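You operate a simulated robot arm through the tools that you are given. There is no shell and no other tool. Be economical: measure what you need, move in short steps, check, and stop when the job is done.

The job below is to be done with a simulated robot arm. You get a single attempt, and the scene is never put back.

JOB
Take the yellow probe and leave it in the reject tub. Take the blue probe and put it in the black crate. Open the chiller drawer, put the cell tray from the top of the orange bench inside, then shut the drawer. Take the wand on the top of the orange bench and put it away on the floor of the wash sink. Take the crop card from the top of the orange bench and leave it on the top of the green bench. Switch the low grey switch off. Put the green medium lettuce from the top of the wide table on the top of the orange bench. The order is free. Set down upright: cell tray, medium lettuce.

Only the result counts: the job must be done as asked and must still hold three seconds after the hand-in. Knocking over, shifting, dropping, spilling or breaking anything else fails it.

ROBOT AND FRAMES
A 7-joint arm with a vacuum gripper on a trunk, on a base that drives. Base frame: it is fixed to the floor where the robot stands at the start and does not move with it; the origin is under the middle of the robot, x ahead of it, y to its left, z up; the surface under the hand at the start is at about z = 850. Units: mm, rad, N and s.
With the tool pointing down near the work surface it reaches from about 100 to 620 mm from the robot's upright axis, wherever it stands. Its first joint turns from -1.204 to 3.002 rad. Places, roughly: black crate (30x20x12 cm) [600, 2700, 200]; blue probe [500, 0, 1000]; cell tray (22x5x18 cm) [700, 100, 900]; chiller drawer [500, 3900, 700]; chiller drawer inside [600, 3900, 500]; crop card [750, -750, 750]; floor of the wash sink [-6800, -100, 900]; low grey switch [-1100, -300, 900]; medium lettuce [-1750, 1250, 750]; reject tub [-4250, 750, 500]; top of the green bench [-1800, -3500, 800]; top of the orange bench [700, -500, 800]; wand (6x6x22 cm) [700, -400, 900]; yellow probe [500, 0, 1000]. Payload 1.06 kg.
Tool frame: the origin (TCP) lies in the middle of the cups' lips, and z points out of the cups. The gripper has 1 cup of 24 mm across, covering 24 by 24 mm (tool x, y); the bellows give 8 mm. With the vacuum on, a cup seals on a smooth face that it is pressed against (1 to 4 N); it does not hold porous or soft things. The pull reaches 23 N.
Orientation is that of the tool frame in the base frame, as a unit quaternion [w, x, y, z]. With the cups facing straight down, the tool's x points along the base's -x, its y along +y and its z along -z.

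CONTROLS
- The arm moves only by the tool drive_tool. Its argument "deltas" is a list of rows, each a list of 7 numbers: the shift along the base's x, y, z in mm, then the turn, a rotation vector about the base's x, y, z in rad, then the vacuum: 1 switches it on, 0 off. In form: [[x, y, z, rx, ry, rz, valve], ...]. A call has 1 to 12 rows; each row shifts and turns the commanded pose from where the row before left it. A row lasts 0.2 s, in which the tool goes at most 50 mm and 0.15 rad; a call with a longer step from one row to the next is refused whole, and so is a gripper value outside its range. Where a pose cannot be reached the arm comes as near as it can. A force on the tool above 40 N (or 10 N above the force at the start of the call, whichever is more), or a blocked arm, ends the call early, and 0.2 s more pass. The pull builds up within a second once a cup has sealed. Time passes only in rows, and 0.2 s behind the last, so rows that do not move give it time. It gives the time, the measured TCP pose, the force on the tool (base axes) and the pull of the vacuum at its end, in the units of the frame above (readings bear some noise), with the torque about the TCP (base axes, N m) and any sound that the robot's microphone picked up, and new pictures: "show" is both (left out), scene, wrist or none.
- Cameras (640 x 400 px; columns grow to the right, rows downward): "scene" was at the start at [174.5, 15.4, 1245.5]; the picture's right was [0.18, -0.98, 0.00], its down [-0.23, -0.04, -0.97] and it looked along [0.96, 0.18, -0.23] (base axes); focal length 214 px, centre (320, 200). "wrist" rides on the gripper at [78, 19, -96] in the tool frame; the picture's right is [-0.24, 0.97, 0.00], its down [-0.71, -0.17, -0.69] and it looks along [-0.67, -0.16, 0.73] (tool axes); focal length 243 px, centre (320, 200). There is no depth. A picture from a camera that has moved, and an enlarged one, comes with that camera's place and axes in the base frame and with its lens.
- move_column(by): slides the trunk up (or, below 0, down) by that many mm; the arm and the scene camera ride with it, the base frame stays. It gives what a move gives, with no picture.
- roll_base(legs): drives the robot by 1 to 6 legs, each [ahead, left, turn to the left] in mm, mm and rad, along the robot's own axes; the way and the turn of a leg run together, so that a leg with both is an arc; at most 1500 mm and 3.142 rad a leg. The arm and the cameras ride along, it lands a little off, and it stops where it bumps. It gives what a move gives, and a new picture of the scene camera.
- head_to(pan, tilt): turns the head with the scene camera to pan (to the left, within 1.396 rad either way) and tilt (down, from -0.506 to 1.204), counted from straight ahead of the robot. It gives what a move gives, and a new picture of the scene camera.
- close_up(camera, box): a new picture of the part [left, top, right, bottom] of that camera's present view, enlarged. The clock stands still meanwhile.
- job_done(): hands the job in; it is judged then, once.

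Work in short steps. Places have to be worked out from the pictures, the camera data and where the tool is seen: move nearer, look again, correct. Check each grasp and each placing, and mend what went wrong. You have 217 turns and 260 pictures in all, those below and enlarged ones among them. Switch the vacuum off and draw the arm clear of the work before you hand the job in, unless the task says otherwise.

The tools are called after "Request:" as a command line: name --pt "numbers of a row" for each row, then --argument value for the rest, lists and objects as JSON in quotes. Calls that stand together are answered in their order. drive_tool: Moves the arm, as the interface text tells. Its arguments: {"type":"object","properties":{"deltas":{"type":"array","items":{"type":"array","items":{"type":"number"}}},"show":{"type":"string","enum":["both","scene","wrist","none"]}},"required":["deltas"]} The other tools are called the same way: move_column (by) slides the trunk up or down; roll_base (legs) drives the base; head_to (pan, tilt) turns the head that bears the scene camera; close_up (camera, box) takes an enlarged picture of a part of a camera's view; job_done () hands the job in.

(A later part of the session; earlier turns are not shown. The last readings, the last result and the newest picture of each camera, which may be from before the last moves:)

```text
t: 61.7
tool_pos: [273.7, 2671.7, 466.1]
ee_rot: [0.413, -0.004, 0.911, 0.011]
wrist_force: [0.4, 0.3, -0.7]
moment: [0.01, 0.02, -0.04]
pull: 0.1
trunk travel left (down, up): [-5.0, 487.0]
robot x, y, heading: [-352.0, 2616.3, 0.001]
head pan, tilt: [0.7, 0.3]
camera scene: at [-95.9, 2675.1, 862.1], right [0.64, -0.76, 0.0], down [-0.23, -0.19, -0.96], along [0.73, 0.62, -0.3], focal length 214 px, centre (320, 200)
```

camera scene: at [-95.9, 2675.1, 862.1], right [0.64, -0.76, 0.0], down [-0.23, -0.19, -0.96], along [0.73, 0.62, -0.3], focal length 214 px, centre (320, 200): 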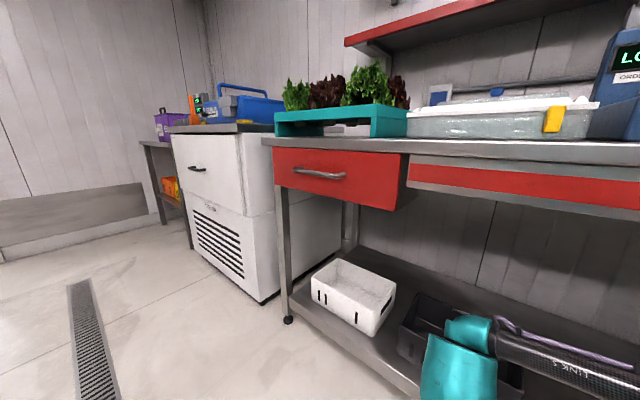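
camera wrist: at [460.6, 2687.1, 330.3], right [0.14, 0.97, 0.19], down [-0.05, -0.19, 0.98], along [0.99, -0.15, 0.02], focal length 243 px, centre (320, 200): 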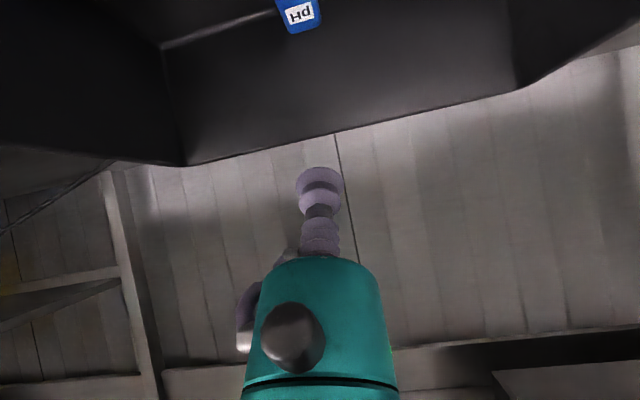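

The chiller's front is at x≈408 with its right edge at y≈3506. I'll level the tool at a safe distance and drive left to face it.

Request:
drive_tool --pt "-8 0 30 0 -0.12 0 0" --pt "-8 0 30 0 -0.12 0 0" --pt "-8 0 30 0 -0.12 0 0" --pt "0 0 30 0 -0.12 0 0" --pt "0 0 30 0 -0.12 0 0" --pt "0 0 30 0 -0.122 0 0" --pt "0 0 30 0 0 0 0" --show "none"

Request:
roll_base --legs '[[0, 1250, 0]]'

Request:
head_to --pan 0.1 --tilt 0.35

```text
t: 63.3
tool_pos: [250.0, 2671.0, 675.4]
ee_rot: [0.708, -0.007, 0.706, 0.008]
wrist_force: [0.0, 0.4, -0.2]
moment: [0.01, 0.02, -0.02]
pull: 0.0
trunk travel left (down, up): [-5.0, 487.0]
robot x, y, heading: [-352.1, 2615.4, -0.0]
head pan, tilt: [0.7, 0.3]
```

```text
t: 74.5
tool_pos: [246.4, 3917.5, 675.8]
ee_rot: [0.708, -0.007, 0.706, 0.009]
wrist_force: [-0.1, 0.4, -0.4]
moment: [0.01, 0.0, -0.01]
pull: 0.1
trunk travel left (down, up): [-5.0, 487.0]
robot x, y, heading: [-359.8, 3858.9, -0.0]
head pan, tilt: [0.7, 0.3]
camera scene: at [-99.1, 3920.1, 862.1], right [0.65, -0.76, 0.0], down [-0.23, -0.19, -0.96], along [0.73, 0.62, -0.3], focal length 214 px, centre (320, 200)
```

scene: 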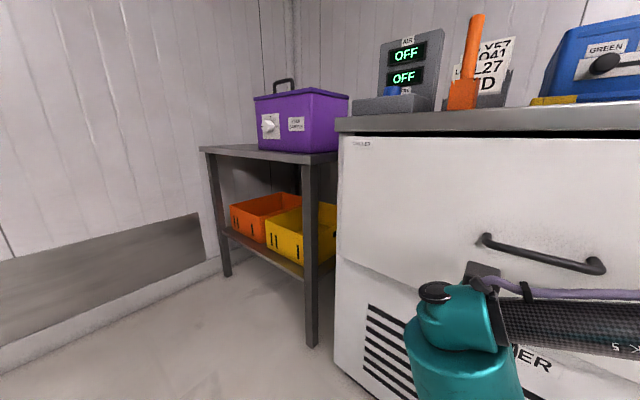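

```text
t: 75.5
tool_pos: [246.5, 3917.5, 675.8]
ee_rot: [0.708, -0.007, 0.706, 0.009]
wrist_force: [-0.8, 0.2, 0.3]
moment: [0.02, -0.06, 0.01]
pull: 0.0
trunk travel left (down, up): [-5.0, 487.0]
robot x, y, heading: [-360.6, 3861.2, 0.004]
head pan, tilt: [0.099, 0.351]
camera scene: at [-77.7, 3869.3, 857.4], right [0.1, -0.99, 0.0], down [-0.34, -0.04, -0.94], along [0.93, 0.1, -0.34], focal length 214 px, centre (320, 200)
```

scene: 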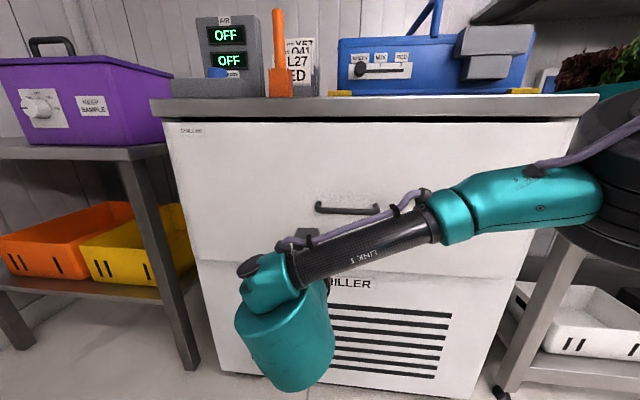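

The drawer face spans z≈500–865, with its handle at (≈370, 3860, 662) and its centre at y≈3860. I'll bring the cup to the smooth area above the handle.

Request:
drive_tool --pt "0 -18 33 0 0 0 0" --pt "15 -18 33 0 0 0 0" --pt "30 -17 33 0 0 0 0" --pt "30 0 0 0 0 0 0" --pt "25 0 0 0 0 0 0" --pt "25 0 0 0 0 0 0"

```text
t: 76.9
tool_pos: [361.9, 3864.6, 775.0]
ee_rot: [0.706, -0.01, 0.708, 0.012]
wrist_force: [-25.4, -7.1, 0.3]
moment: [-0.03, 0.04, 0.15]
pull: 0.0
trunk travel left (down, up): [-5.0, 487.0]
robot x, y, heading: [-359.3, 3861.3, -0.001]
head pan, tilt: [0.099, 0.351]
stopped in row 6: the force on the tool passed its limit at 74 N (the readings are from after the stop); the commanded pose is now the measured one
camera scene: at [-79.9, 3868.3, 858.0], right [0.1, -0.99, 0.0], down [-0.34, -0.03, -0.94], along [0.93, 0.1, -0.34], focal length 214 px, centre (320, 200)
camera wrist: at [265.0, 3881.9, 696.5], right [-0.03, 0.97, 0.24], down [-0.68, -0.19, 0.71], along [0.73, -0.14, 0.66], focal length 243 px, centre (320, 200)
```

scene: 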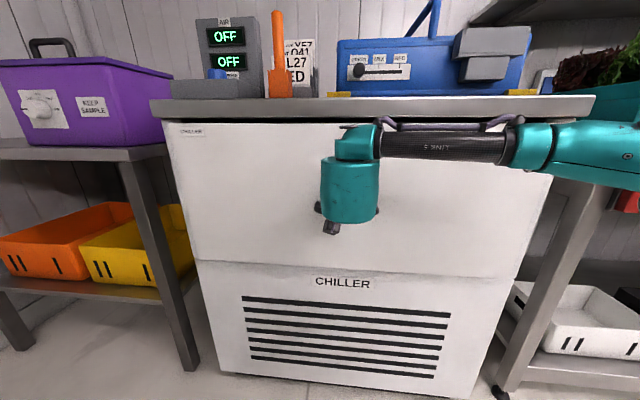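
wrist: 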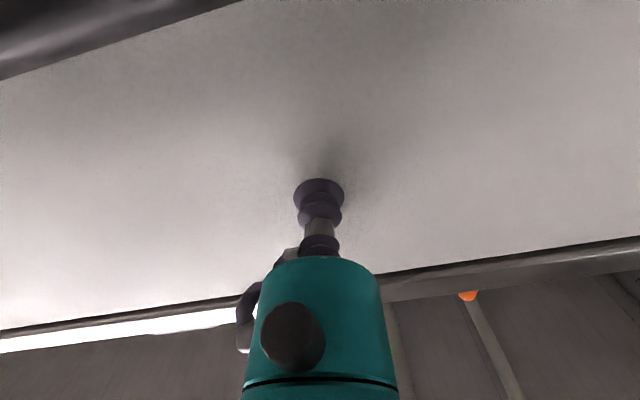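

Contact came sooner than expected, with the drawer face at x≈362. I'll ease off a few mm, switch on the vacuum and let it seal.

Request:
drive_tool --pt "-4 0 0 0 0 0 1" --pt "0 0 0 0 0 0 1" --pt "0 0 0 0 0 0 1" --pt "0 0 0 0 0 0 1" --pt "0 0 0 0 0 0 1" --show "none"

```text
t: 78.1
tool_pos: [359.7, 3865.7, 772.4]
ee_rot: [0.706, -0.01, 0.708, 0.011]
wrist_force: [0.8, -1.5, 7.9]
moment: [0.01, 0.1, 0.07]
pull: 23.2
trunk travel left (down, up): [-5.0, 487.0]
robot x, y, heading: [-356.2, 3859.1, 0.002]
head pan, tilt: [0.099, 0.351]
```

It has sealed, so I'll pull the drawer gently.

Request:
drive_tool --pt "-3 0 0 0 0 0 1" --pt "-5 0 0 0 0 0 1" --pt "-8 0 0 0 0 0 1" --pt "-10 0 0 0 0 0 1" --pt "-10 0 0 0 0 0 1" --show "none"

```text
t: 79.3
tool_pos: [323.5, 3865.9, 771.9]
ee_rot: [0.705, -0.01, 0.71, 0.01]
wrist_force: [-0.5, -2.3, -0.2]
moment: [-0.09, -0.01, -0.01]
pull: 22.1
trunk travel left (down, up): [-5.0, 487.0]
robot x, y, heading: [-360.1, 3860.2, 0.004]
head pan, tilt: [0.099, 0.351]
```

It slides freely. I'll keep the arm fixed and pull further by backing the base.

Request:
roll_base --legs '[[-150, 0, 0]]'

Request:
roll_base --legs '[[-130, 0, 0]]'

```text
t: 80.7
tool_pos: [175.6, 3865.0, 772.0]
ee_rot: [0.705, -0.01, 0.709, 0.01]
wrist_force: [-2.1, 8.3, -6.2]
moment: [-0.11, -0.03, -0.01]
pull: 23.0
trunk travel left (down, up): [-5.0, 487.0]
robot x, y, heading: [-503.7, 3858.9, -0.002]
head pan, tilt: [0.099, 0.351]
camera scene: at [-226.0, 3868.8, 857.3], right [0.1, -0.99, 0.0], down [-0.34, -0.04, -0.94], along [0.93, 0.09, -0.34], focal length 214 px, centre (320, 200)
```

scene: 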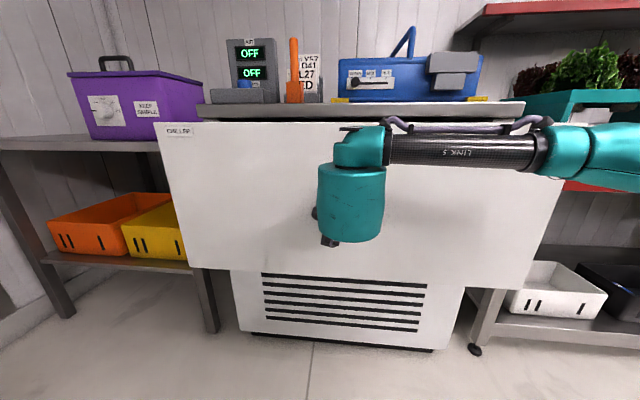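

```text
t: 82.0
tool_pos: [45.2, 3864.8, 773.0]
ee_rot: [0.705, -0.01, 0.709, 0.01]
wrist_force: [-0.4, -5.6, -3.6]
moment: [-0.23, 0.0, 0.02]
pull: 23.6
trunk travel left (down, up): [-5.0, 487.0]
robot x, y, heading: [-634.2, 3860.6, 0.006]
head pan, tilt: [0.099, 0.351]
camera scene: at [-356.2, 3868.2, 857.3], right [0.1, -0.99, 0.0], down [-0.34, -0.04, -0.94], along [0.93, 0.1, -0.34], focal length 214 px, centre (320, 200)
```

scene: 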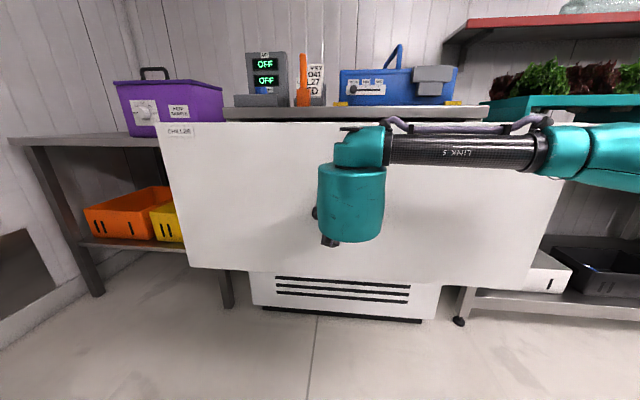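

The drawer is open about 315 mm, so I'll draw it another 60 mm, release, and raise the trunk to look inside.

Request:
roll_base --legs '[[-60, 0, 0]]'

Request:
drive_tool --pt "0 0 0 0 0 0 0" --pt "0 0 0 0 0 0 0" --pt "0 0 0 0 0 0 0" --pt "-15 0 0 0 0 0 0" --pt "-15 0 0 0 0 0 0" --show "none"

Request:
move_column --by 370

Request:
head_to --pan 0.3 --tilt 0.6

```text
t: 82.9
tool_pos: [-13.8, 3865.4, 772.1]
ee_rot: [0.705, -0.011, 0.709, 0.01]
wrist_force: [-1.3, 1.0, -2.0]
moment: [-0.17, -0.05, -0.04]
pull: 23.2
trunk travel left (down, up): [-5.0, 487.0]
robot x, y, heading: [-698.2, 3860.3, 0.002]
head pan, tilt: [0.099, 0.351]
camera scene: at [-415.9, 3868.2, 857.4], right [0.1, -0.99, 0.0], down [-0.34, -0.04, -0.94], along [0.93, 0.1, -0.34], focal length 214 px, centre (320, 200)
```

scene: 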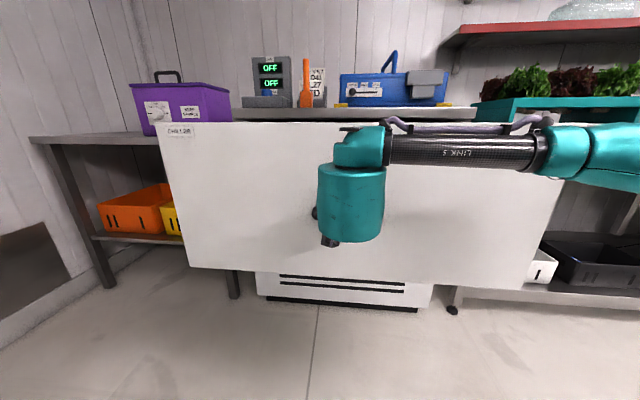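

```text
t: 84.1
tool_pos: [-44.7, 3865.4, 771.5]
ee_rot: [0.705, -0.011, 0.709, 0.01]
wrist_force: [0.9, -0.1, 0.5]
moment: [-0.02, 0.02, 0.01]
pull: 0.1
trunk travel left (down, up): [-5.0, 487.0]
robot x, y, heading: [-695.5, 3863.9, -0.003]
head pan, tilt: [0.099, 0.351]
```

```text
t: 87.7
tool_pos: [-43.9, 3865.1, 1141.4]
ee_rot: [0.706, -0.011, 0.708, 0.01]
wrist_force: [-0.1, -0.4, 0.2]
moment: [0.0, -0.01, 0.03]
pull: 0.1
trunk travel left (down, up): [-375.0, 117.0]
robot x, y, heading: [-695.4, 3860.8, 0.008]
head pan, tilt: [0.099, 0.351]
```

```text
t: 88.5
tool_pos: [-44.8, 3866.8, 1141.1]
ee_rot: [0.705, -0.011, 0.709, 0.01]
wrist_force: [-0.1, -0.3, 0.3]
moment: [0.01, 0.04, -0.01]
pull: 0.0
trunk travel left (down, up): [-375.0, 117.0]
robot x, y, heading: [-696.0, 3861.4, 0.001]
head pan, tilt: [0.3, 0.6]
camera scene: at [-529.2, 3884.6, 1212.2], right [0.3, -0.95, 0.0], down [-0.54, -0.17, -0.83], along [0.79, 0.25, -0.56], focal length 214 px, centre (320, 200)
```

scene: 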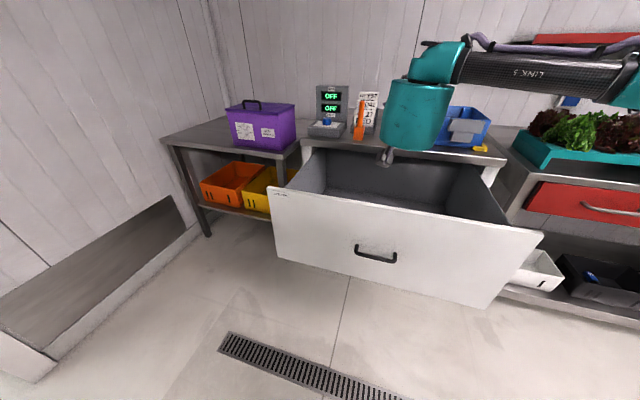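

The drawer is open, deep and empty, ready for the tray later. I'll return to the orange bench for the yellow probe, keeping the arm in front of the benches.

Request:
roll_base --legs '[[366, -1250, 0], [0, -1350, 0], [0, -1250, 0]]'

```text
t: 122.1
tool_pos: [295.9, 4.8, 1140.1]
ee_rot: [0.705, -0.007, 0.709, 0.006]
wrist_force: [0.4, -0.3, -0.1]
moment: [0.01, 0.02, 0.04]
pull: 0.0
trunk travel left (down, up): [-375.0, 117.0]
robot x, y, heading: [-355.8, 7.2, -0.01]
head pan, tilt: [0.3, 0.6]
camera scene: at [-187.8, 29.5, 1212.2], right [0.29, -0.96, 0.0], down [-0.54, -0.16, -0.83], along [0.79, 0.24, -0.56], focal length 214 px, centre (320, 200)
```

scene: 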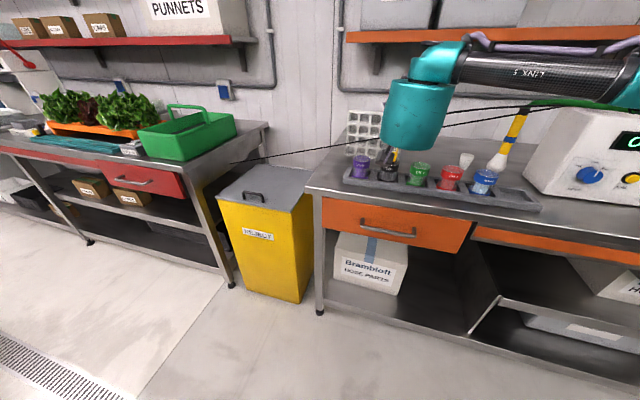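

I'll lower in front of the yellow probe and move the base 100 mm closer, then check alignment with the wrist camera.

Request:
drive_tool --pt "0 -1 -28 0 0 0 0" --pt "0 -1 -28 0 0 0 0" --pt "0 -1 -28 0 0 0 0" --pt "0 -1 -28 0 0 0 0" --pt "0 -1 -28 0 0 0 0" --pt "0 -1 -28 0 0 0 0" --show "none"

Request:
roll_base --legs '[[105, 0, 0]]'

Request:
close_up --camera "wrist" --box '[0, 0, 640, 400]'

```text
t: 123.5
tool_pos: [296.0, -1.3, 973.3]
ee_rot: [0.706, -0.006, 0.709, 0.005]
wrist_force: [-0.3, -1.7, -0.8]
moment: [-0.04, 0.02, 0.03]
pull: 0.1
trunk travel left (down, up): [-375.0, 117.0]
robot x, y, heading: [-354.7, 9.3, -0.011]
head pan, tilt: [0.3, 0.6]
```

```text
t: 124.7
tool_pos: [400.4, -2.3, 973.3]
ee_rot: [0.705, -0.006, 0.71, 0.005]
wrist_force: [1.1, 0.4, 0.1]
moment: [0.01, -0.01, -0.03]
pull: 0.1
trunk travel left (down, up): [-375.0, 117.0]
robot x, y, heading: [-247.2, 0.3, -0.012]
head pan, tilt: [0.3, 0.6]
camera scene: at [-82.5, 28.5, 1212.0], right [0.29, -0.96, 0.0], down [-0.54, -0.16, -0.82], along [0.79, 0.24, -0.57], focal length 214 px, centre (320, 200)
```

scene: 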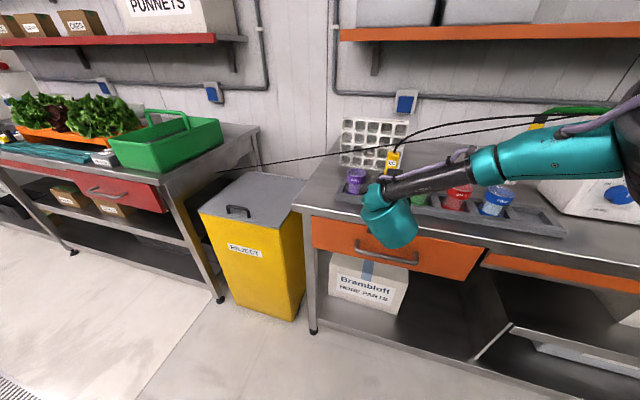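

```text
1.00 times, centred on (320, 200) of wrist (not enlarged: the box is as wide or as high as the picture)
camera zoom: at [305.0, 15.3, 896.1], right [-0.02, 0.97, 0.23], down [-0.68, -0.18, 0.71], along [0.74, -0.15, 0.66], focal length 243 px, centre (320, 200)
```

zoom: 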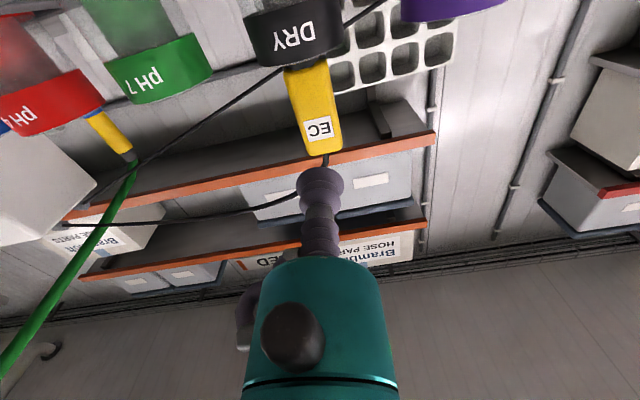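

The label lines up at about (465, -1, 973), so I'll approach with the vacuum on.

Request:
drive_tool --pt "20 0 -2 0 0 0 1" --pt "20 0 0 0 0 0 1" --pt "12 0 0 0 0 0 1" --pt "5 0 0 0 0 0 1" --pt "3 0 0 0 0 0 1" --pt "2 0 0 0 0 0 1" --pt "2 0 0 0 0 0 1" --pt "2 0 0 0 0 0 1" --show "wrist"

```text
t: 126.5
tool_pos: [466.2, -1.2, 973.6]
ee_rot: [0.705, -0.006, 0.709, 0.006]
wrist_force: [-0.2, 0.7, -0.7]
moment: [-0.02, -0.02, -0.03]
pull: 22.7
trunk travel left (down, up): [-375.0, 117.0]
robot x, y, heading: [-252.0, 5.2, -0.005]
head pan, tilt: [0.3, 0.6]
camera wrist: at [370.3, 15.6, 894.8], right [-0.02, 0.97, 0.23], down [-0.68, -0.18, 0.71], along [0.73, -0.15, 0.66], focal length 243 px, centre (320, 200)
```

wrist: 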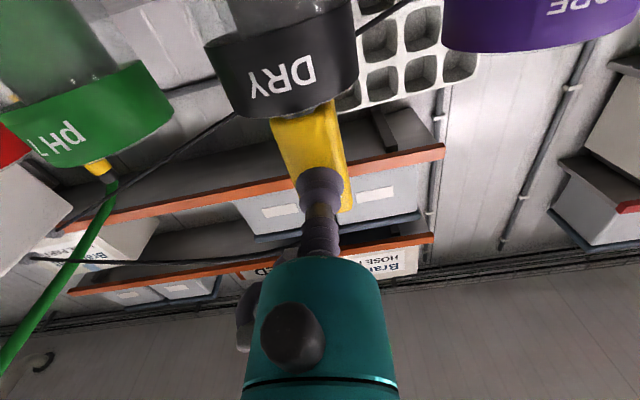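

It has sealed. I'll lift straight up 170 mm, then retract.

Request:
drive_tool --pt "0 0 8 0 0 0 1" --pt "0 0 18 0 0 0 1" --pt "0 0 25 0 0 0 1" --pt "0 0 30 0 0 0 1" --pt "0 0 30 0 0 0 1" --pt "0 0 30 0 0 0 1" --pt "0 0 25 0 0 0 1" --pt "-30 0 0 0 0 0 1" --pt "-30 0 0 0 0 0 1" --show "scene"

Request:
roll_base --legs '[[-150, 0, 0]]'

```text
t: 128.5
tool_pos: [405.6, -2.1, 1137.0]
ee_rot: [0.705, -0.006, 0.709, 0.005]
wrist_force: [-0.6, -0.9, -0.5]
moment: [0.04, 0.01, -0.01]
pull: 23.0
trunk travel left (down, up): [-375.0, 117.0]
robot x, y, heading: [-252.1, 6.1, -0.012]
head pan, tilt: [0.3, 0.6]
camera scene: at [-83.4, 28.4, 1212.2], right [0.29, -0.96, 0.0], down [-0.54, -0.16, -0.83], along [0.79, 0.24, -0.56], focal length 214 px, centre (320, 200)
```

scene: 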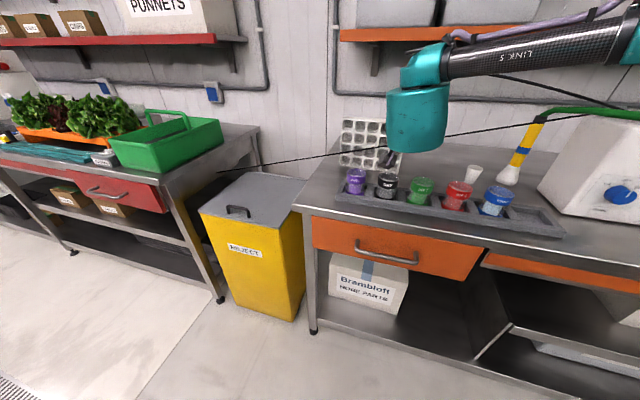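

```text
t: 129.9
tool_pos: [256.7, -0.4, 1137.0]
ee_rot: [0.706, -0.007, 0.709, 0.006]
wrist_force: [-1.3, -0.9, -0.5]
moment: [-0.01, -0.01, 0.0]
pull: 22.9
trunk travel left (down, up): [-375.0, 117.0]
robot x, y, heading: [-399.7, 7.6, -0.013]
head pan, tilt: [0.3, 0.6]
camera scene: at [-231.9, 29.8, 1212.3], right [0.29, -0.96, 0.0], down [-0.54, -0.16, -0.83], along [0.79, 0.24, -0.56], focal length 214 px, centre (320, 200)
```

scene: 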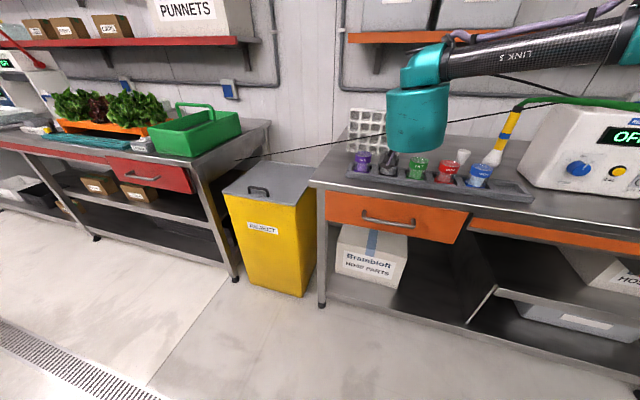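

I'll tuck the arm in a bit and turn the base left in stages to survey the rest of the room.

Request:
drive_tool --pt "-40 0 0 0 0 0 1" --pt "-40 0 0 0 0 0 1" --pt "-40 0 0 0 0 0 1" --show "none"

Request:
head_to --pan 0.6 --tilt 0.3

Request:
roll_base --legs '[[0, 0, 1.57]]'

Request:
head_to --pan 1.35 --tilt 0.35

```text
t: 130.7
tool_pos: [138.2, -2.9, 1137.7]
ee_rot: [0.705, -0.007, 0.709, 0.006]
wrist_force: [-0.2, -0.5, -0.6]
moment: [-0.01, 0.01, -0.03]
pull: 23.1
trunk travel left (down, up): [-375.0, 117.0]
robot x, y, heading: [-398.5, 7.2, -0.009]
head pan, tilt: [0.3, 0.6]
```

```text
t: 131.5
tool_pos: [139.8, -2.4, 1136.6]
ee_rot: [0.705, -0.007, 0.709, 0.006]
wrist_force: [0.0, -0.6, -0.5]
moment: [0.01, 0.03, -0.02]
pull: 22.4
trunk travel left (down, up): [-375.0, 117.0]
robot x, y, heading: [-396.1, 7.4, -0.008]
head pan, tilt: [0.6, 0.3]
camera scene: at [-238.4, 56.4, 1239.6], right [0.56, -0.83, 0.0], down [-0.25, -0.17, -0.96], along [0.79, 0.53, -0.3], focal length 214 px, centre (320, 200)
```

scene: 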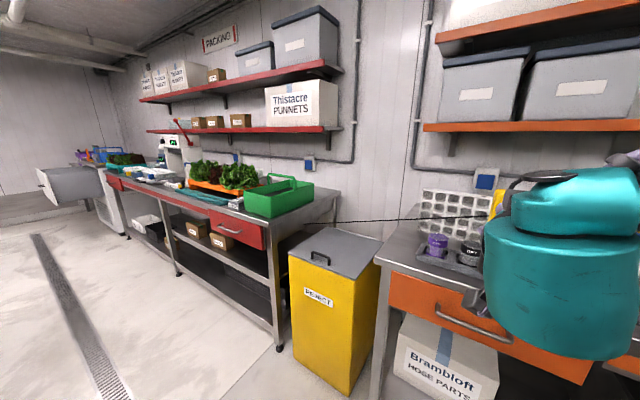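

```text
t: 135.7
tool_pos: [-389.8, 546.5, 1136.5]
ee_rot: [-0.495, 0.506, -0.497, -0.503]
wrist_force: [0.3, 0.1, -0.7]
moment: [0.0, 0.0, 0.01]
pull: 22.8
trunk travel left (down, up): [-375.0, 117.0]
robot x, y, heading: [-399.5, 5.7, 1.554]
head pan, tilt: [0.6, 0.3]
camera scene: at [-450.5, 166.0, 1239.6], right [0.83, 0.56, 0.0], down [0.16, -0.25, -0.96], along [-0.53, 0.79, -0.3], focal length 214 px, centre (320, 200)
```

scene: 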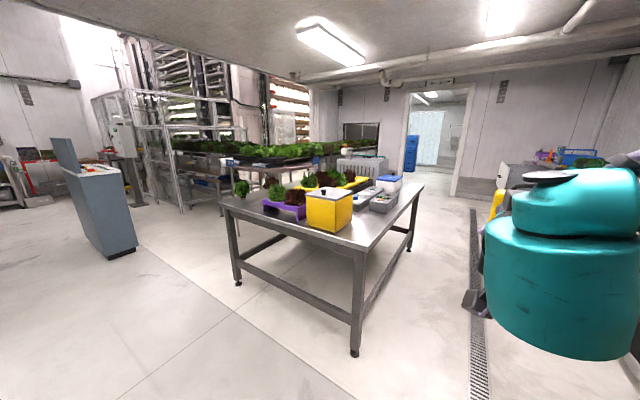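

```text
t: 136.8
tool_pos: [-391.2, 544.8, 1136.4]
ee_rot: [-0.495, 0.506, -0.497, -0.502]
wrist_force: [0.3, -0.3, -1.5]
moment: [-0.02, 0.02, -0.02]
pull: 23.2
trunk travel left (down, up): [-375.0, 117.0]
robot x, y, heading: [-398.6, 7.8, 1.557]
head pan, tilt: [1.349, 0.351]
camera scene: at [-489.1, 109.9, 1234.9], right [0.23, 0.97, 0.0], down [0.33, -0.08, -0.94], along [-0.91, 0.22, -0.34], focal length 214 px, centre (320, 200)
```

scene: 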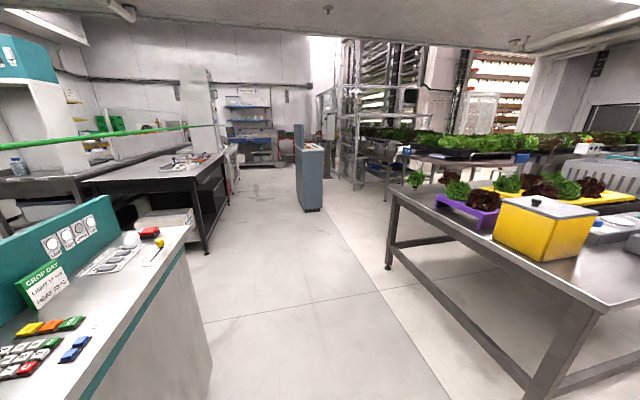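

The target tub should project near pixel (306, 166), so I'll zoom there, on the console at lower left, and on the lettuce.

Request:
close_up --camera "scene" --box '[220, 80, 400, 220]'

Request:
close_up --camera "scene" --box '[0, 190, 240, 400]'

Request:
close_up --camera "scene" --box '[380, 150, 640, 310]'

```text
2.86 times, centred on (310, 150) of scene
camera zoom: at [-489.1, 109.9, 1234.9], right [0.23, 0.97, 0.0], down [0.33, -0.08, -0.94], along [-0.91, 0.22, -0.34], focal length 613 px, centre (349, 343)
```

zoom: 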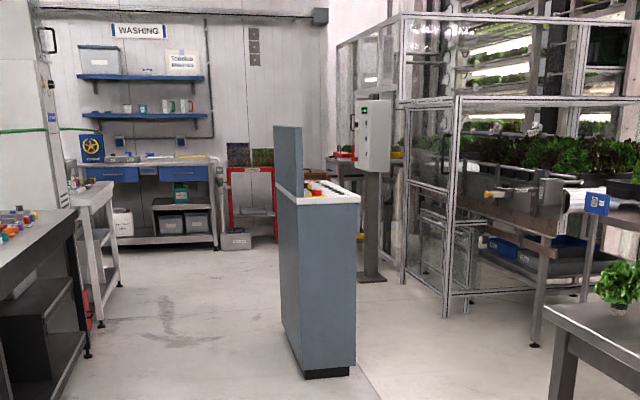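

```text
1.90 times, centred on (120, 295) of scene
camera zoom: at [-489.1, 109.9, 1234.9], right [0.23, 0.97, 0.0], down [0.33, -0.08, -0.94], along [-0.91, 0.22, -0.34], focal length 408 px, centre (701, 19)
```

zoom: 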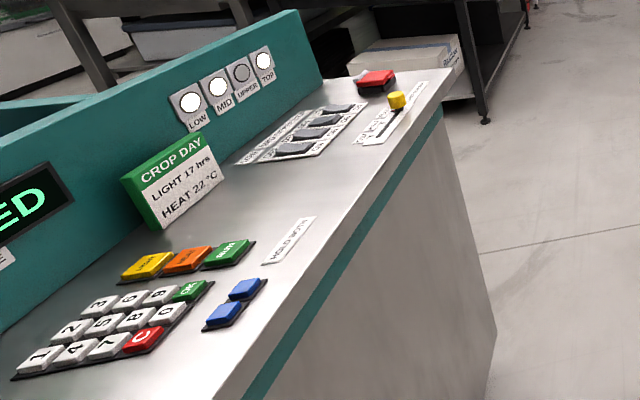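

```text
2.46 times, centred on (510, 230) of scene
camera zoom: at [-489.1, 109.9, 1234.9], right [0.23, 0.97, 0.0], down [0.33, -0.08, -0.94], along [-0.91, 0.22, -0.34], focal length 528 px, centre (-148, 126)
```

zoom: 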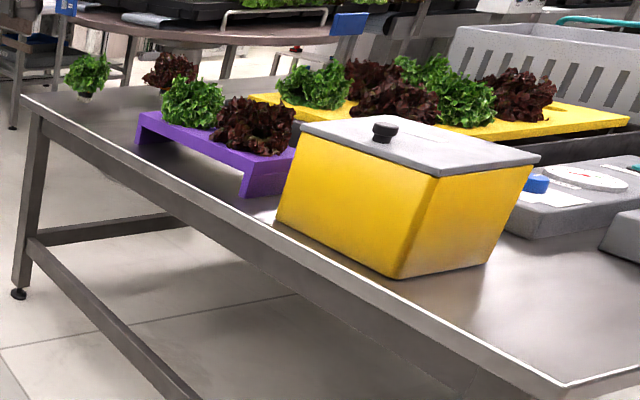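

The corridor between the console (y<-100) and the wide table (y>1000) runs west. I'll drive to y≈350, face west and go nearer to the tub area beyond the grey unit.

Request:
head_to --pan 0.5 --tilt 0.35

Request:
roll_base --legs '[[330, 0, 0], [0, 0, 1.58], [1500, 0, 0], [600, 0, 0]]'

```text
t: 138.0
tool_pos: [-390.1, 544.4, 1137.2]
ee_rot: [-0.495, 0.506, -0.496, -0.503]
wrist_force: [-0.5, 0.0, -0.6]
moment: [-0.04, 0.03, 0.0]
pull: 23.2
trunk travel left (down, up): [-375.0, 117.0]
robot x, y, heading: [-398.1, 6.6, 1.562]
head pan, tilt: [0.499, 0.351]
camera scene: at [-442.3, 170.6, 1234.9], right [0.88, 0.47, 0.0], down [0.16, -0.3, -0.94], along [-0.44, 0.83, -0.34], focal length 214 px, centre (320, 200)
```

scene: 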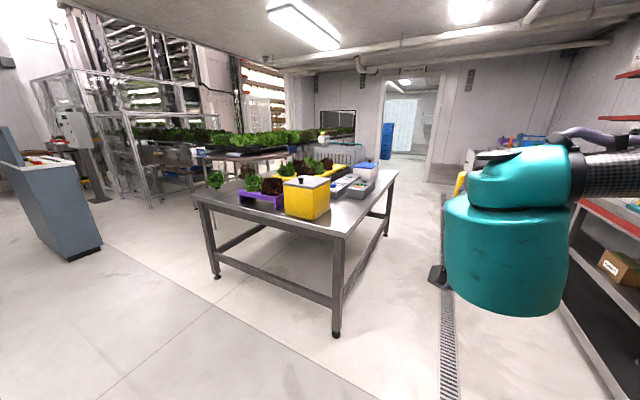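

```text
t: 153.9
tool_pos: [-3014.2, 336.6, 1136.6]
ee_rot: [0.009, 0.709, 0.01, -0.705]
wrist_force: [-0.1, -0.3, -1.1]
moment: [-0.01, 0.03, 0.0]
pull: 22.4
trunk travel left (down, up): [-375.0, 117.0]
robot x, y, heading: [-2477.7, 333.6, -3.139]
head pan, tilt: [0.499, 0.351]
camera scene: at [-2642.3, 288.8, 1234.9], right [-0.48, 0.88, 0.0], down [0.3, 0.17, -0.94], along [-0.82, -0.45, -0.34], focal length 214 px, centre (320, 200)
```

scene: 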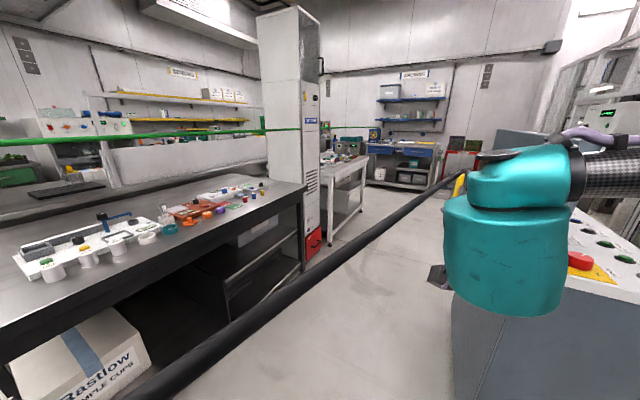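

I'll look to the right around the grey unit.

Request:
head_to --pan -0.7 --tilt 0.5

```text
t: 155.3
tool_pos: [-3014.3, 336.7, 1137.1]
ee_rot: [0.01, 0.708, 0.011, -0.706]
wrist_force: [0.3, 0.0, -0.8]
moment: [0.04, -0.01, -0.02]
pull: 22.5
trunk travel left (down, up): [-375.0, 117.0]
robot x, y, heading: [-2475.2, 335.2, -3.146]
head pan, tilt: [-0.7, 0.499]
camera scene: at [-2630.1, 391.9, 1221.3], right [0.64, 0.77, 0.0], down [0.37, -0.31, -0.88], along [-0.67, 0.56, -0.48], focal length 214 px, centre (320, 200)
```

scene: 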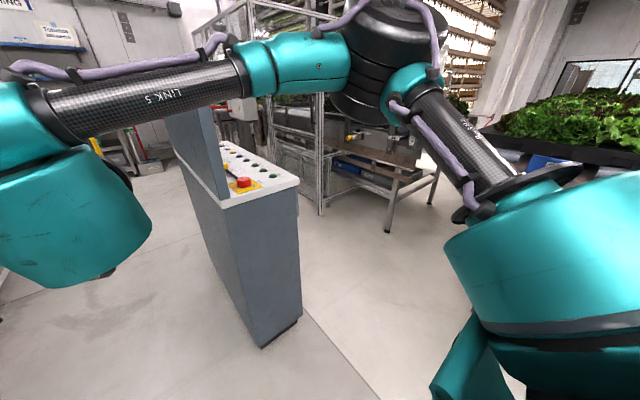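

The console stands at x≈-3300, y>560, and a dark bench lies at y<-475. I'll shift to y≈100 and continue west.

Request:
roll_base --legs '[[0, 220, 0], [900, 0, 0]]'

```text
t: 162.2
tool_pos: [-3924.5, 124.2, 1136.5]
ee_rot: [0.007, 0.709, 0.008, -0.705]
wrist_force: [0.0, -1.2, -0.9]
moment: [0.03, 0.02, 0.06]
pull: 23.2
trunk travel left (down, up): [-375.0, 117.0]
robot x, y, heading: [-3383.0, 122.0, 3.139]
head pan, tilt: [-0.7, 0.499]
camera scene: at [-3539.8, 176.2, 1221.2], right [0.65, 0.76, 0.0], down [0.36, -0.31, -0.88], along [-0.67, 0.57, -0.48], focal length 214 px, centre (320, 200)
```

scene: 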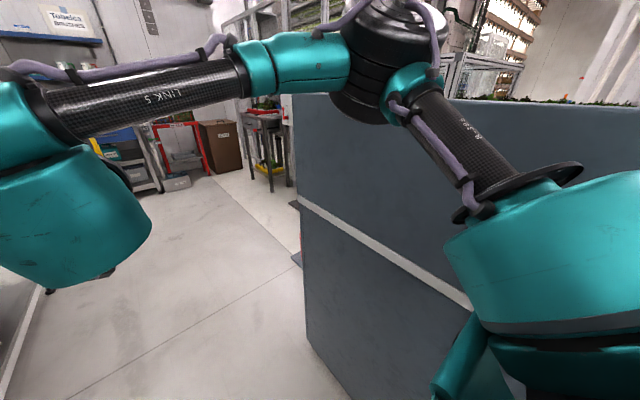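

The console's west end is at x≈-4116, and something protrudes beyond it, probably the tub. I'll drive further west to see.

Request:
roll_base --legs '[[0, 60, 0], [1000, 0, 0]]'

Request:
head_to --pan -1.3 --tilt 0.6

```text
t: 168.2
tool_pos: [-4923.2, 66.9, 1136.8]
ee_rot: [0.008, 0.709, 0.009, -0.705]
wrist_force: [0.9, -0.4, -0.6]
moment: [0.02, 0.02, 0.0]
pull: 23.0
trunk travel left (down, up): [-375.0, 117.0]
robot x, y, heading: [-4388.2, 61.5, 3.136]
head pan, tilt: [-0.7, 0.499]
camera scene: at [-4539.2, 120.0, 1221.2], right [0.65, 0.76, 0.0], down [0.37, -0.31, -0.88], along [-0.67, 0.57, -0.48], focal length 214 px, centre (320, 200)
```

scene: 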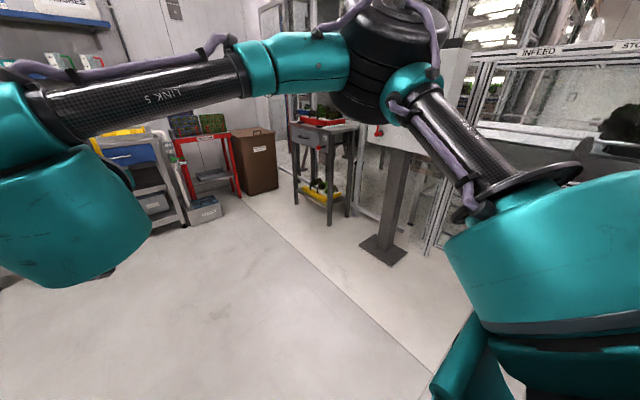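

```text
t: 169.2
tool_pos: [-4923.0, 66.6, 1137.2]
ee_rot: [0.008, 0.709, 0.009, -0.705]
wrist_force: [0.3, 0.5, -0.2]
moment: [0.01, -0.01, 0.0]
pull: 22.6
trunk travel left (down, up): [-375.0, 117.0]
robot x, y, heading: [-4385.3, 59.6, 3.138]
head pan, tilt: [-1.3, 0.6]
camera scene: at [-4493.1, 146.5, 1212.2], right [0.96, 0.27, 0.0], down [0.15, -0.54, -0.83], along [-0.22, 0.8, -0.56], focal length 214 px, centre (320, 200)
```

scene: 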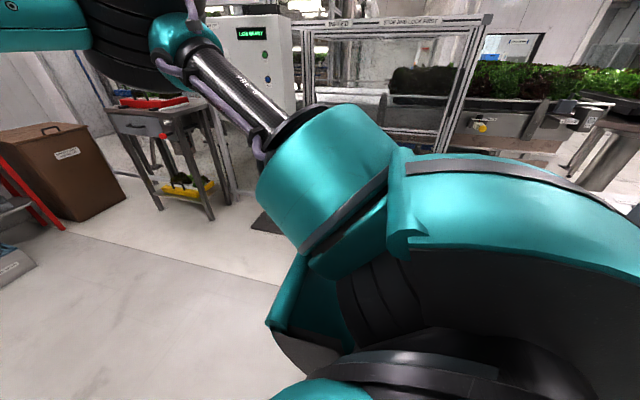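

My own shoulder blocks that side, so I'll turn the base right to face north.

Request:
roll_base --legs '[[0, 0, -1.3]]'

Request:
head_to --pan -0.4 --tilt 0.7

```text
t: 172.8
tool_pos: [-4528.1, 580.8, 1136.1]
ee_rot: [-0.418, 0.571, -0.42, -0.568]
wrist_force: [0.2, 0.2, -1.2]
moment: [-0.02, 0.03, 0.01]
pull: 23.0
trunk travel left (down, up): [-375.0, 117.0]
robot x, y, heading: [-4387.0, 61.4, 1.846]
head pan, tilt: [-1.3, 0.6]
camera scene: at [-4333.1, 187.1, 1212.2], right [0.52, -0.86, 0.0], down [-0.48, -0.29, -0.83], along [0.71, 0.43, -0.56], focal length 214 px, centre (320, 200)
```

scene: 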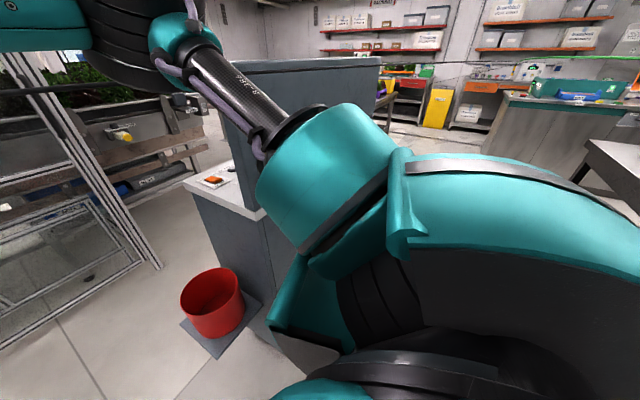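

```text
t: 174.0
tool_pos: [-4527.7, 580.5, 1136.1]
ee_rot: [-0.419, 0.571, -0.42, -0.567]
wrist_force: [-0.2, 0.2, -0.6]
moment: [-0.02, 0.0, -0.01]
pull: 22.4
trunk travel left (down, up): [-375.0, 117.0]
robot x, y, heading: [-4388.8, 63.9, 1.851]
head pan, tilt: [-0.4, 0.7]
camera scene: at [-4398.0, 225.6, 1203.5], right [0.99, -0.13, 0.0], down [-0.08, -0.64, -0.77], along [0.1, 0.76, -0.64], focal length 214 px, centre (320, 200)
```

scene: 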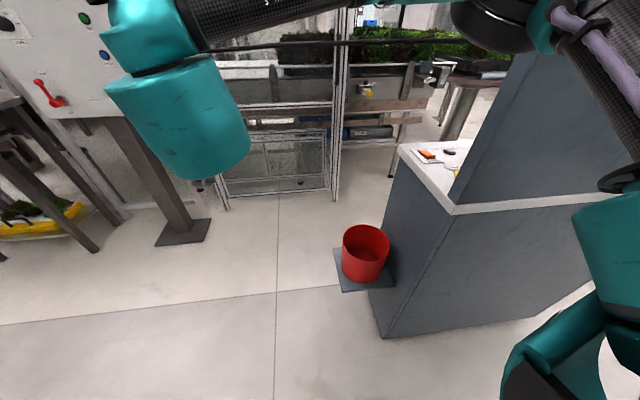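

The red tub's rim centre is at about (-4157, 721, 562), on a side shelf of the console. I'll approach from the west, around (-4840, 640), facing east, to keep clear of the console.

Request:
roll_base --legs '[[678, 274, 0], [0, 0, -1.78]]'

Request:
head_to --pan 0.0 --tilt 0.7

```text
t: 182.3
tool_pos: [-4296.3, 665.2, 1135.6]
ee_rot: [0.704, -0.033, 0.708, 0.032]
wrist_force: [0.0, 0.4, -0.3]
moment: [-0.02, 0.0, 0.02]
pull: 23.2
trunk travel left (down, up): [-375.0, 117.0]
robot x, y, heading: [-4832.7, 634.5, 0.068]
head pan, tilt: [-0.4, 0.7]
camera scene: at [-4670.7, 610.1, 1203.5], right [-0.33, -0.94, 0.0], down [-0.61, 0.21, -0.76], along [0.72, -0.25, -0.64], focal length 214 px, centre (320, 200)
```

scene: 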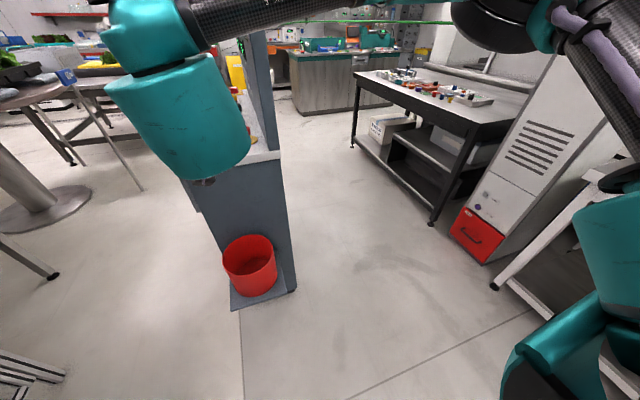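

```text
t: 183.2
tool_pos: [-4296.2, 664.9, 1136.3]
ee_rot: [0.705, -0.033, 0.708, 0.032]
wrist_force: [-0.3, 0.4, -0.5]
moment: [0.0, 0.03, 0.05]
pull: 22.5
trunk travel left (down, up): [-375.0, 117.0]
robot x, y, heading: [-4832.0, 630.2, 0.064]
head pan, tilt: [0.0, 0.7]
camera scene: at [-4666.1, 643.5, 1203.5], right [0.06, -1.0, 0.0], down [-0.64, -0.04, -0.76], along [0.76, 0.05, -0.64], focal length 214 px, centre (320, 200)
```

scene: 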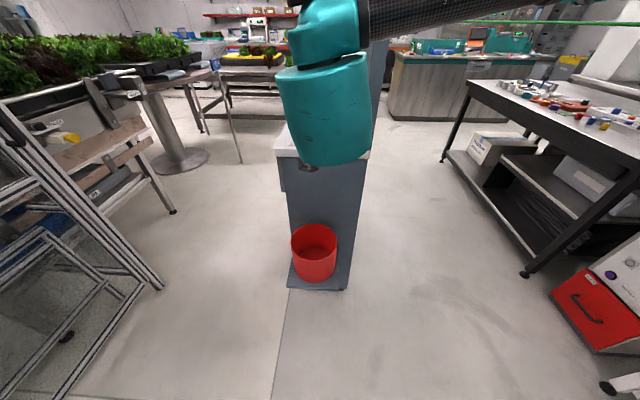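

Both views agree the rim centre is near (-4146, 702, 560). I'll lower the trunk, then move the hanging probe over the tub.

Request:
move_column --by -370

Request:
drive_tool --pt "20 5 0 0 0 0 1" --pt "28 8 -5 0 0 0 1" --pt "28 8 -10 0 0 0 1" --pt "28 8 -10 0 0 0 1" --pt "26 8 -10 0 0 0 1"

```text
t: 186.8
tool_pos: [-4296.0, 665.8, 767.0]
ee_rot: [0.705, -0.032, 0.708, 0.031]
wrist_force: [0.5, 0.5, -0.4]
moment: [-0.02, -0.05, 0.02]
pull: 22.9
trunk travel left (down, up): [-5.0, 487.0]
robot x, y, heading: [-4829.8, 634.4, 0.064]
head pan, tilt: [0.0, 0.7]
```

```text
t: 187.9
tool_pos: [-4166.1, 704.0, 732.4]
ee_rot: [0.704, -0.033, 0.708, 0.031]
wrist_force: [-0.1, 0.5, -0.6]
moment: [-0.02, 0.02, -0.03]
pull: 23.1
trunk travel left (down, up): [-5.0, 487.0]
robot x, y, heading: [-4838.7, 635.2, 0.07]
head pan, tilt: [0.0, 0.7]
camera scene: at [-4561.4, 650.1, 826.0], right [0.06, -1.0, 0.0], down [-0.64, -0.04, -0.76], along [0.76, 0.05, -0.64], focal length 214 px, centre (320, 200)
camera wrist: at [-4263.5, 712.9, 654.8], right [-0.09, 0.97, 0.23], down [-0.66, -0.23, 0.71], along [0.74, -0.09, 0.66], focal length 243 px, centre (320, 200)
```

scene: 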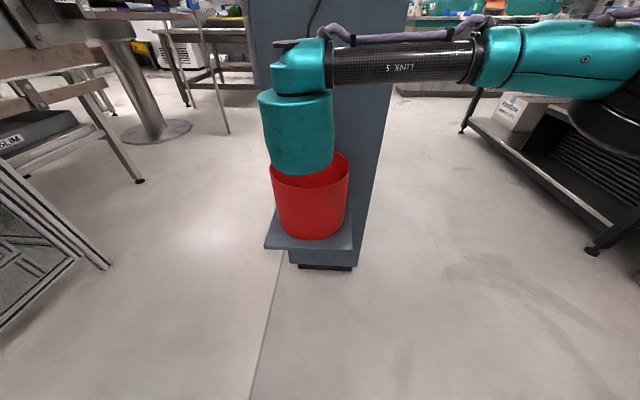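
wrist: 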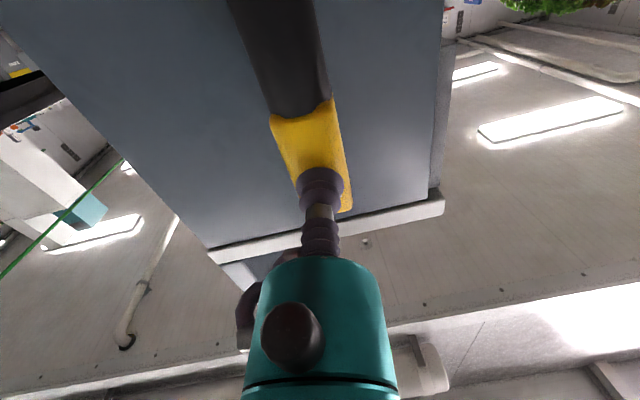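

The probe is centred over the tub. I'll pitch the tool and lower it so that the drop is short.

Request:
drive_tool --pt "7 0 -15 0 0.12 0 1" --pt "7 0 -20 0 0.12 0 1" --pt "7 0 -25 0 0.12 0 1" --pt "7 0 -30 0 0.12 0 1" --pt "7 0 -25 0 0.12 0 1"

```text
t: 189.2
tool_pos: [-4132.1, 702.8, 615.8]
ee_rot: [0.463, -0.022, 0.885, 0.041]
wrist_force: [-0.9, -0.1, -0.8]
moment: [-0.01, -0.01, -0.02]
pull: 23.3
trunk travel left (down, up): [-5.0, 487.0]
robot x, y, heading: [-4833.9, 633.7, 0.062]
head pan, tilt: [0.0, 0.7]
camera scene: at [-4561.4, 650.2, 826.0], right [0.06, -1.0, 0.0], down [-0.64, -0.04, -0.76], along [0.76, 0.05, -0.64], focal length 214 px, centre (320, 200)
camera wrist: at [-4255.3, 712.5, 607.7], right [0.06, 0.97, 0.24], down [-0.14, -0.23, 0.96], along [0.99, -0.09, 0.12], focal length 243 px, centre (320, 200)
```

scene: 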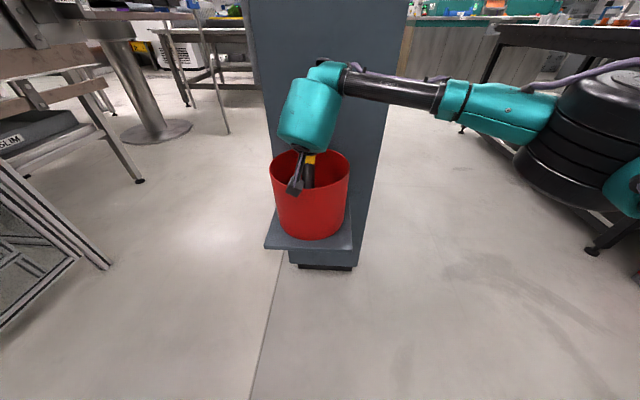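
wrist: 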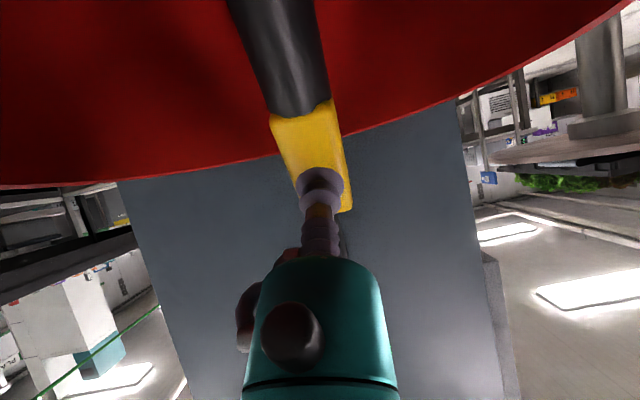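

The probe is well inside the tub, so I'll release it and draw back.

Request:
drive_tool --pt "0 0 0 0 0 0 0" --pt "0 0 0 0 0 0 0" --pt "0 0 0 0 0 0 0" --pt "-10 0 20 0 0 0 0" --pt "-20 0 40 0 0 0 0" --pt "-20 0 40 0 0 0 0"

```text
t: 190.6
tool_pos: [-4181.7, 702.8, 716.4]
ee_rot: [0.463, -0.021, 0.885, 0.039]
wrist_force: [1.1, 0.1, -0.1]
moment: [0.01, 0.01, 0.0]
pull: 0.1
trunk travel left (down, up): [-5.0, 487.0]
robot x, y, heading: [-4834.8, 637.1, 0.059]
head pan, tilt: [0.0, 0.7]
camera scene: at [-4561.3, 650.2, 826.0], right [0.06, -1.0, 0.0], down [-0.64, -0.04, -0.76], along [0.76, 0.05, -0.64], focal length 214 px, centre (320, 200)
camera wrist: at [-4306.1, 713.2, 707.1], right [0.06, 0.97, 0.24], down [-0.14, -0.23, 0.96], along [0.99, -0.09, 0.13], focal length 243 px, centre (320, 200)
```

scene: 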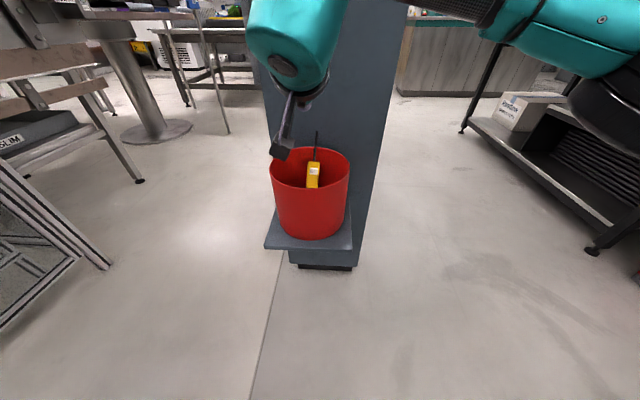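
wrist: 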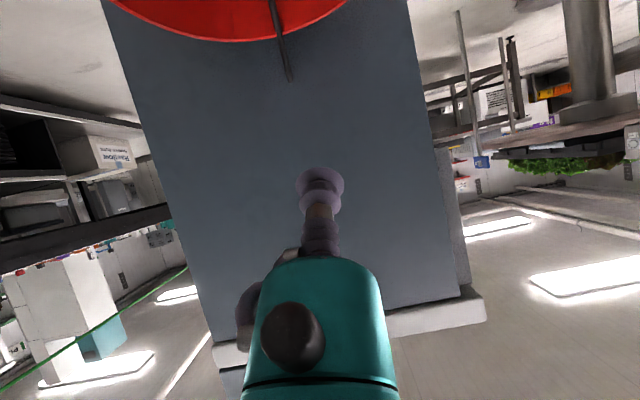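

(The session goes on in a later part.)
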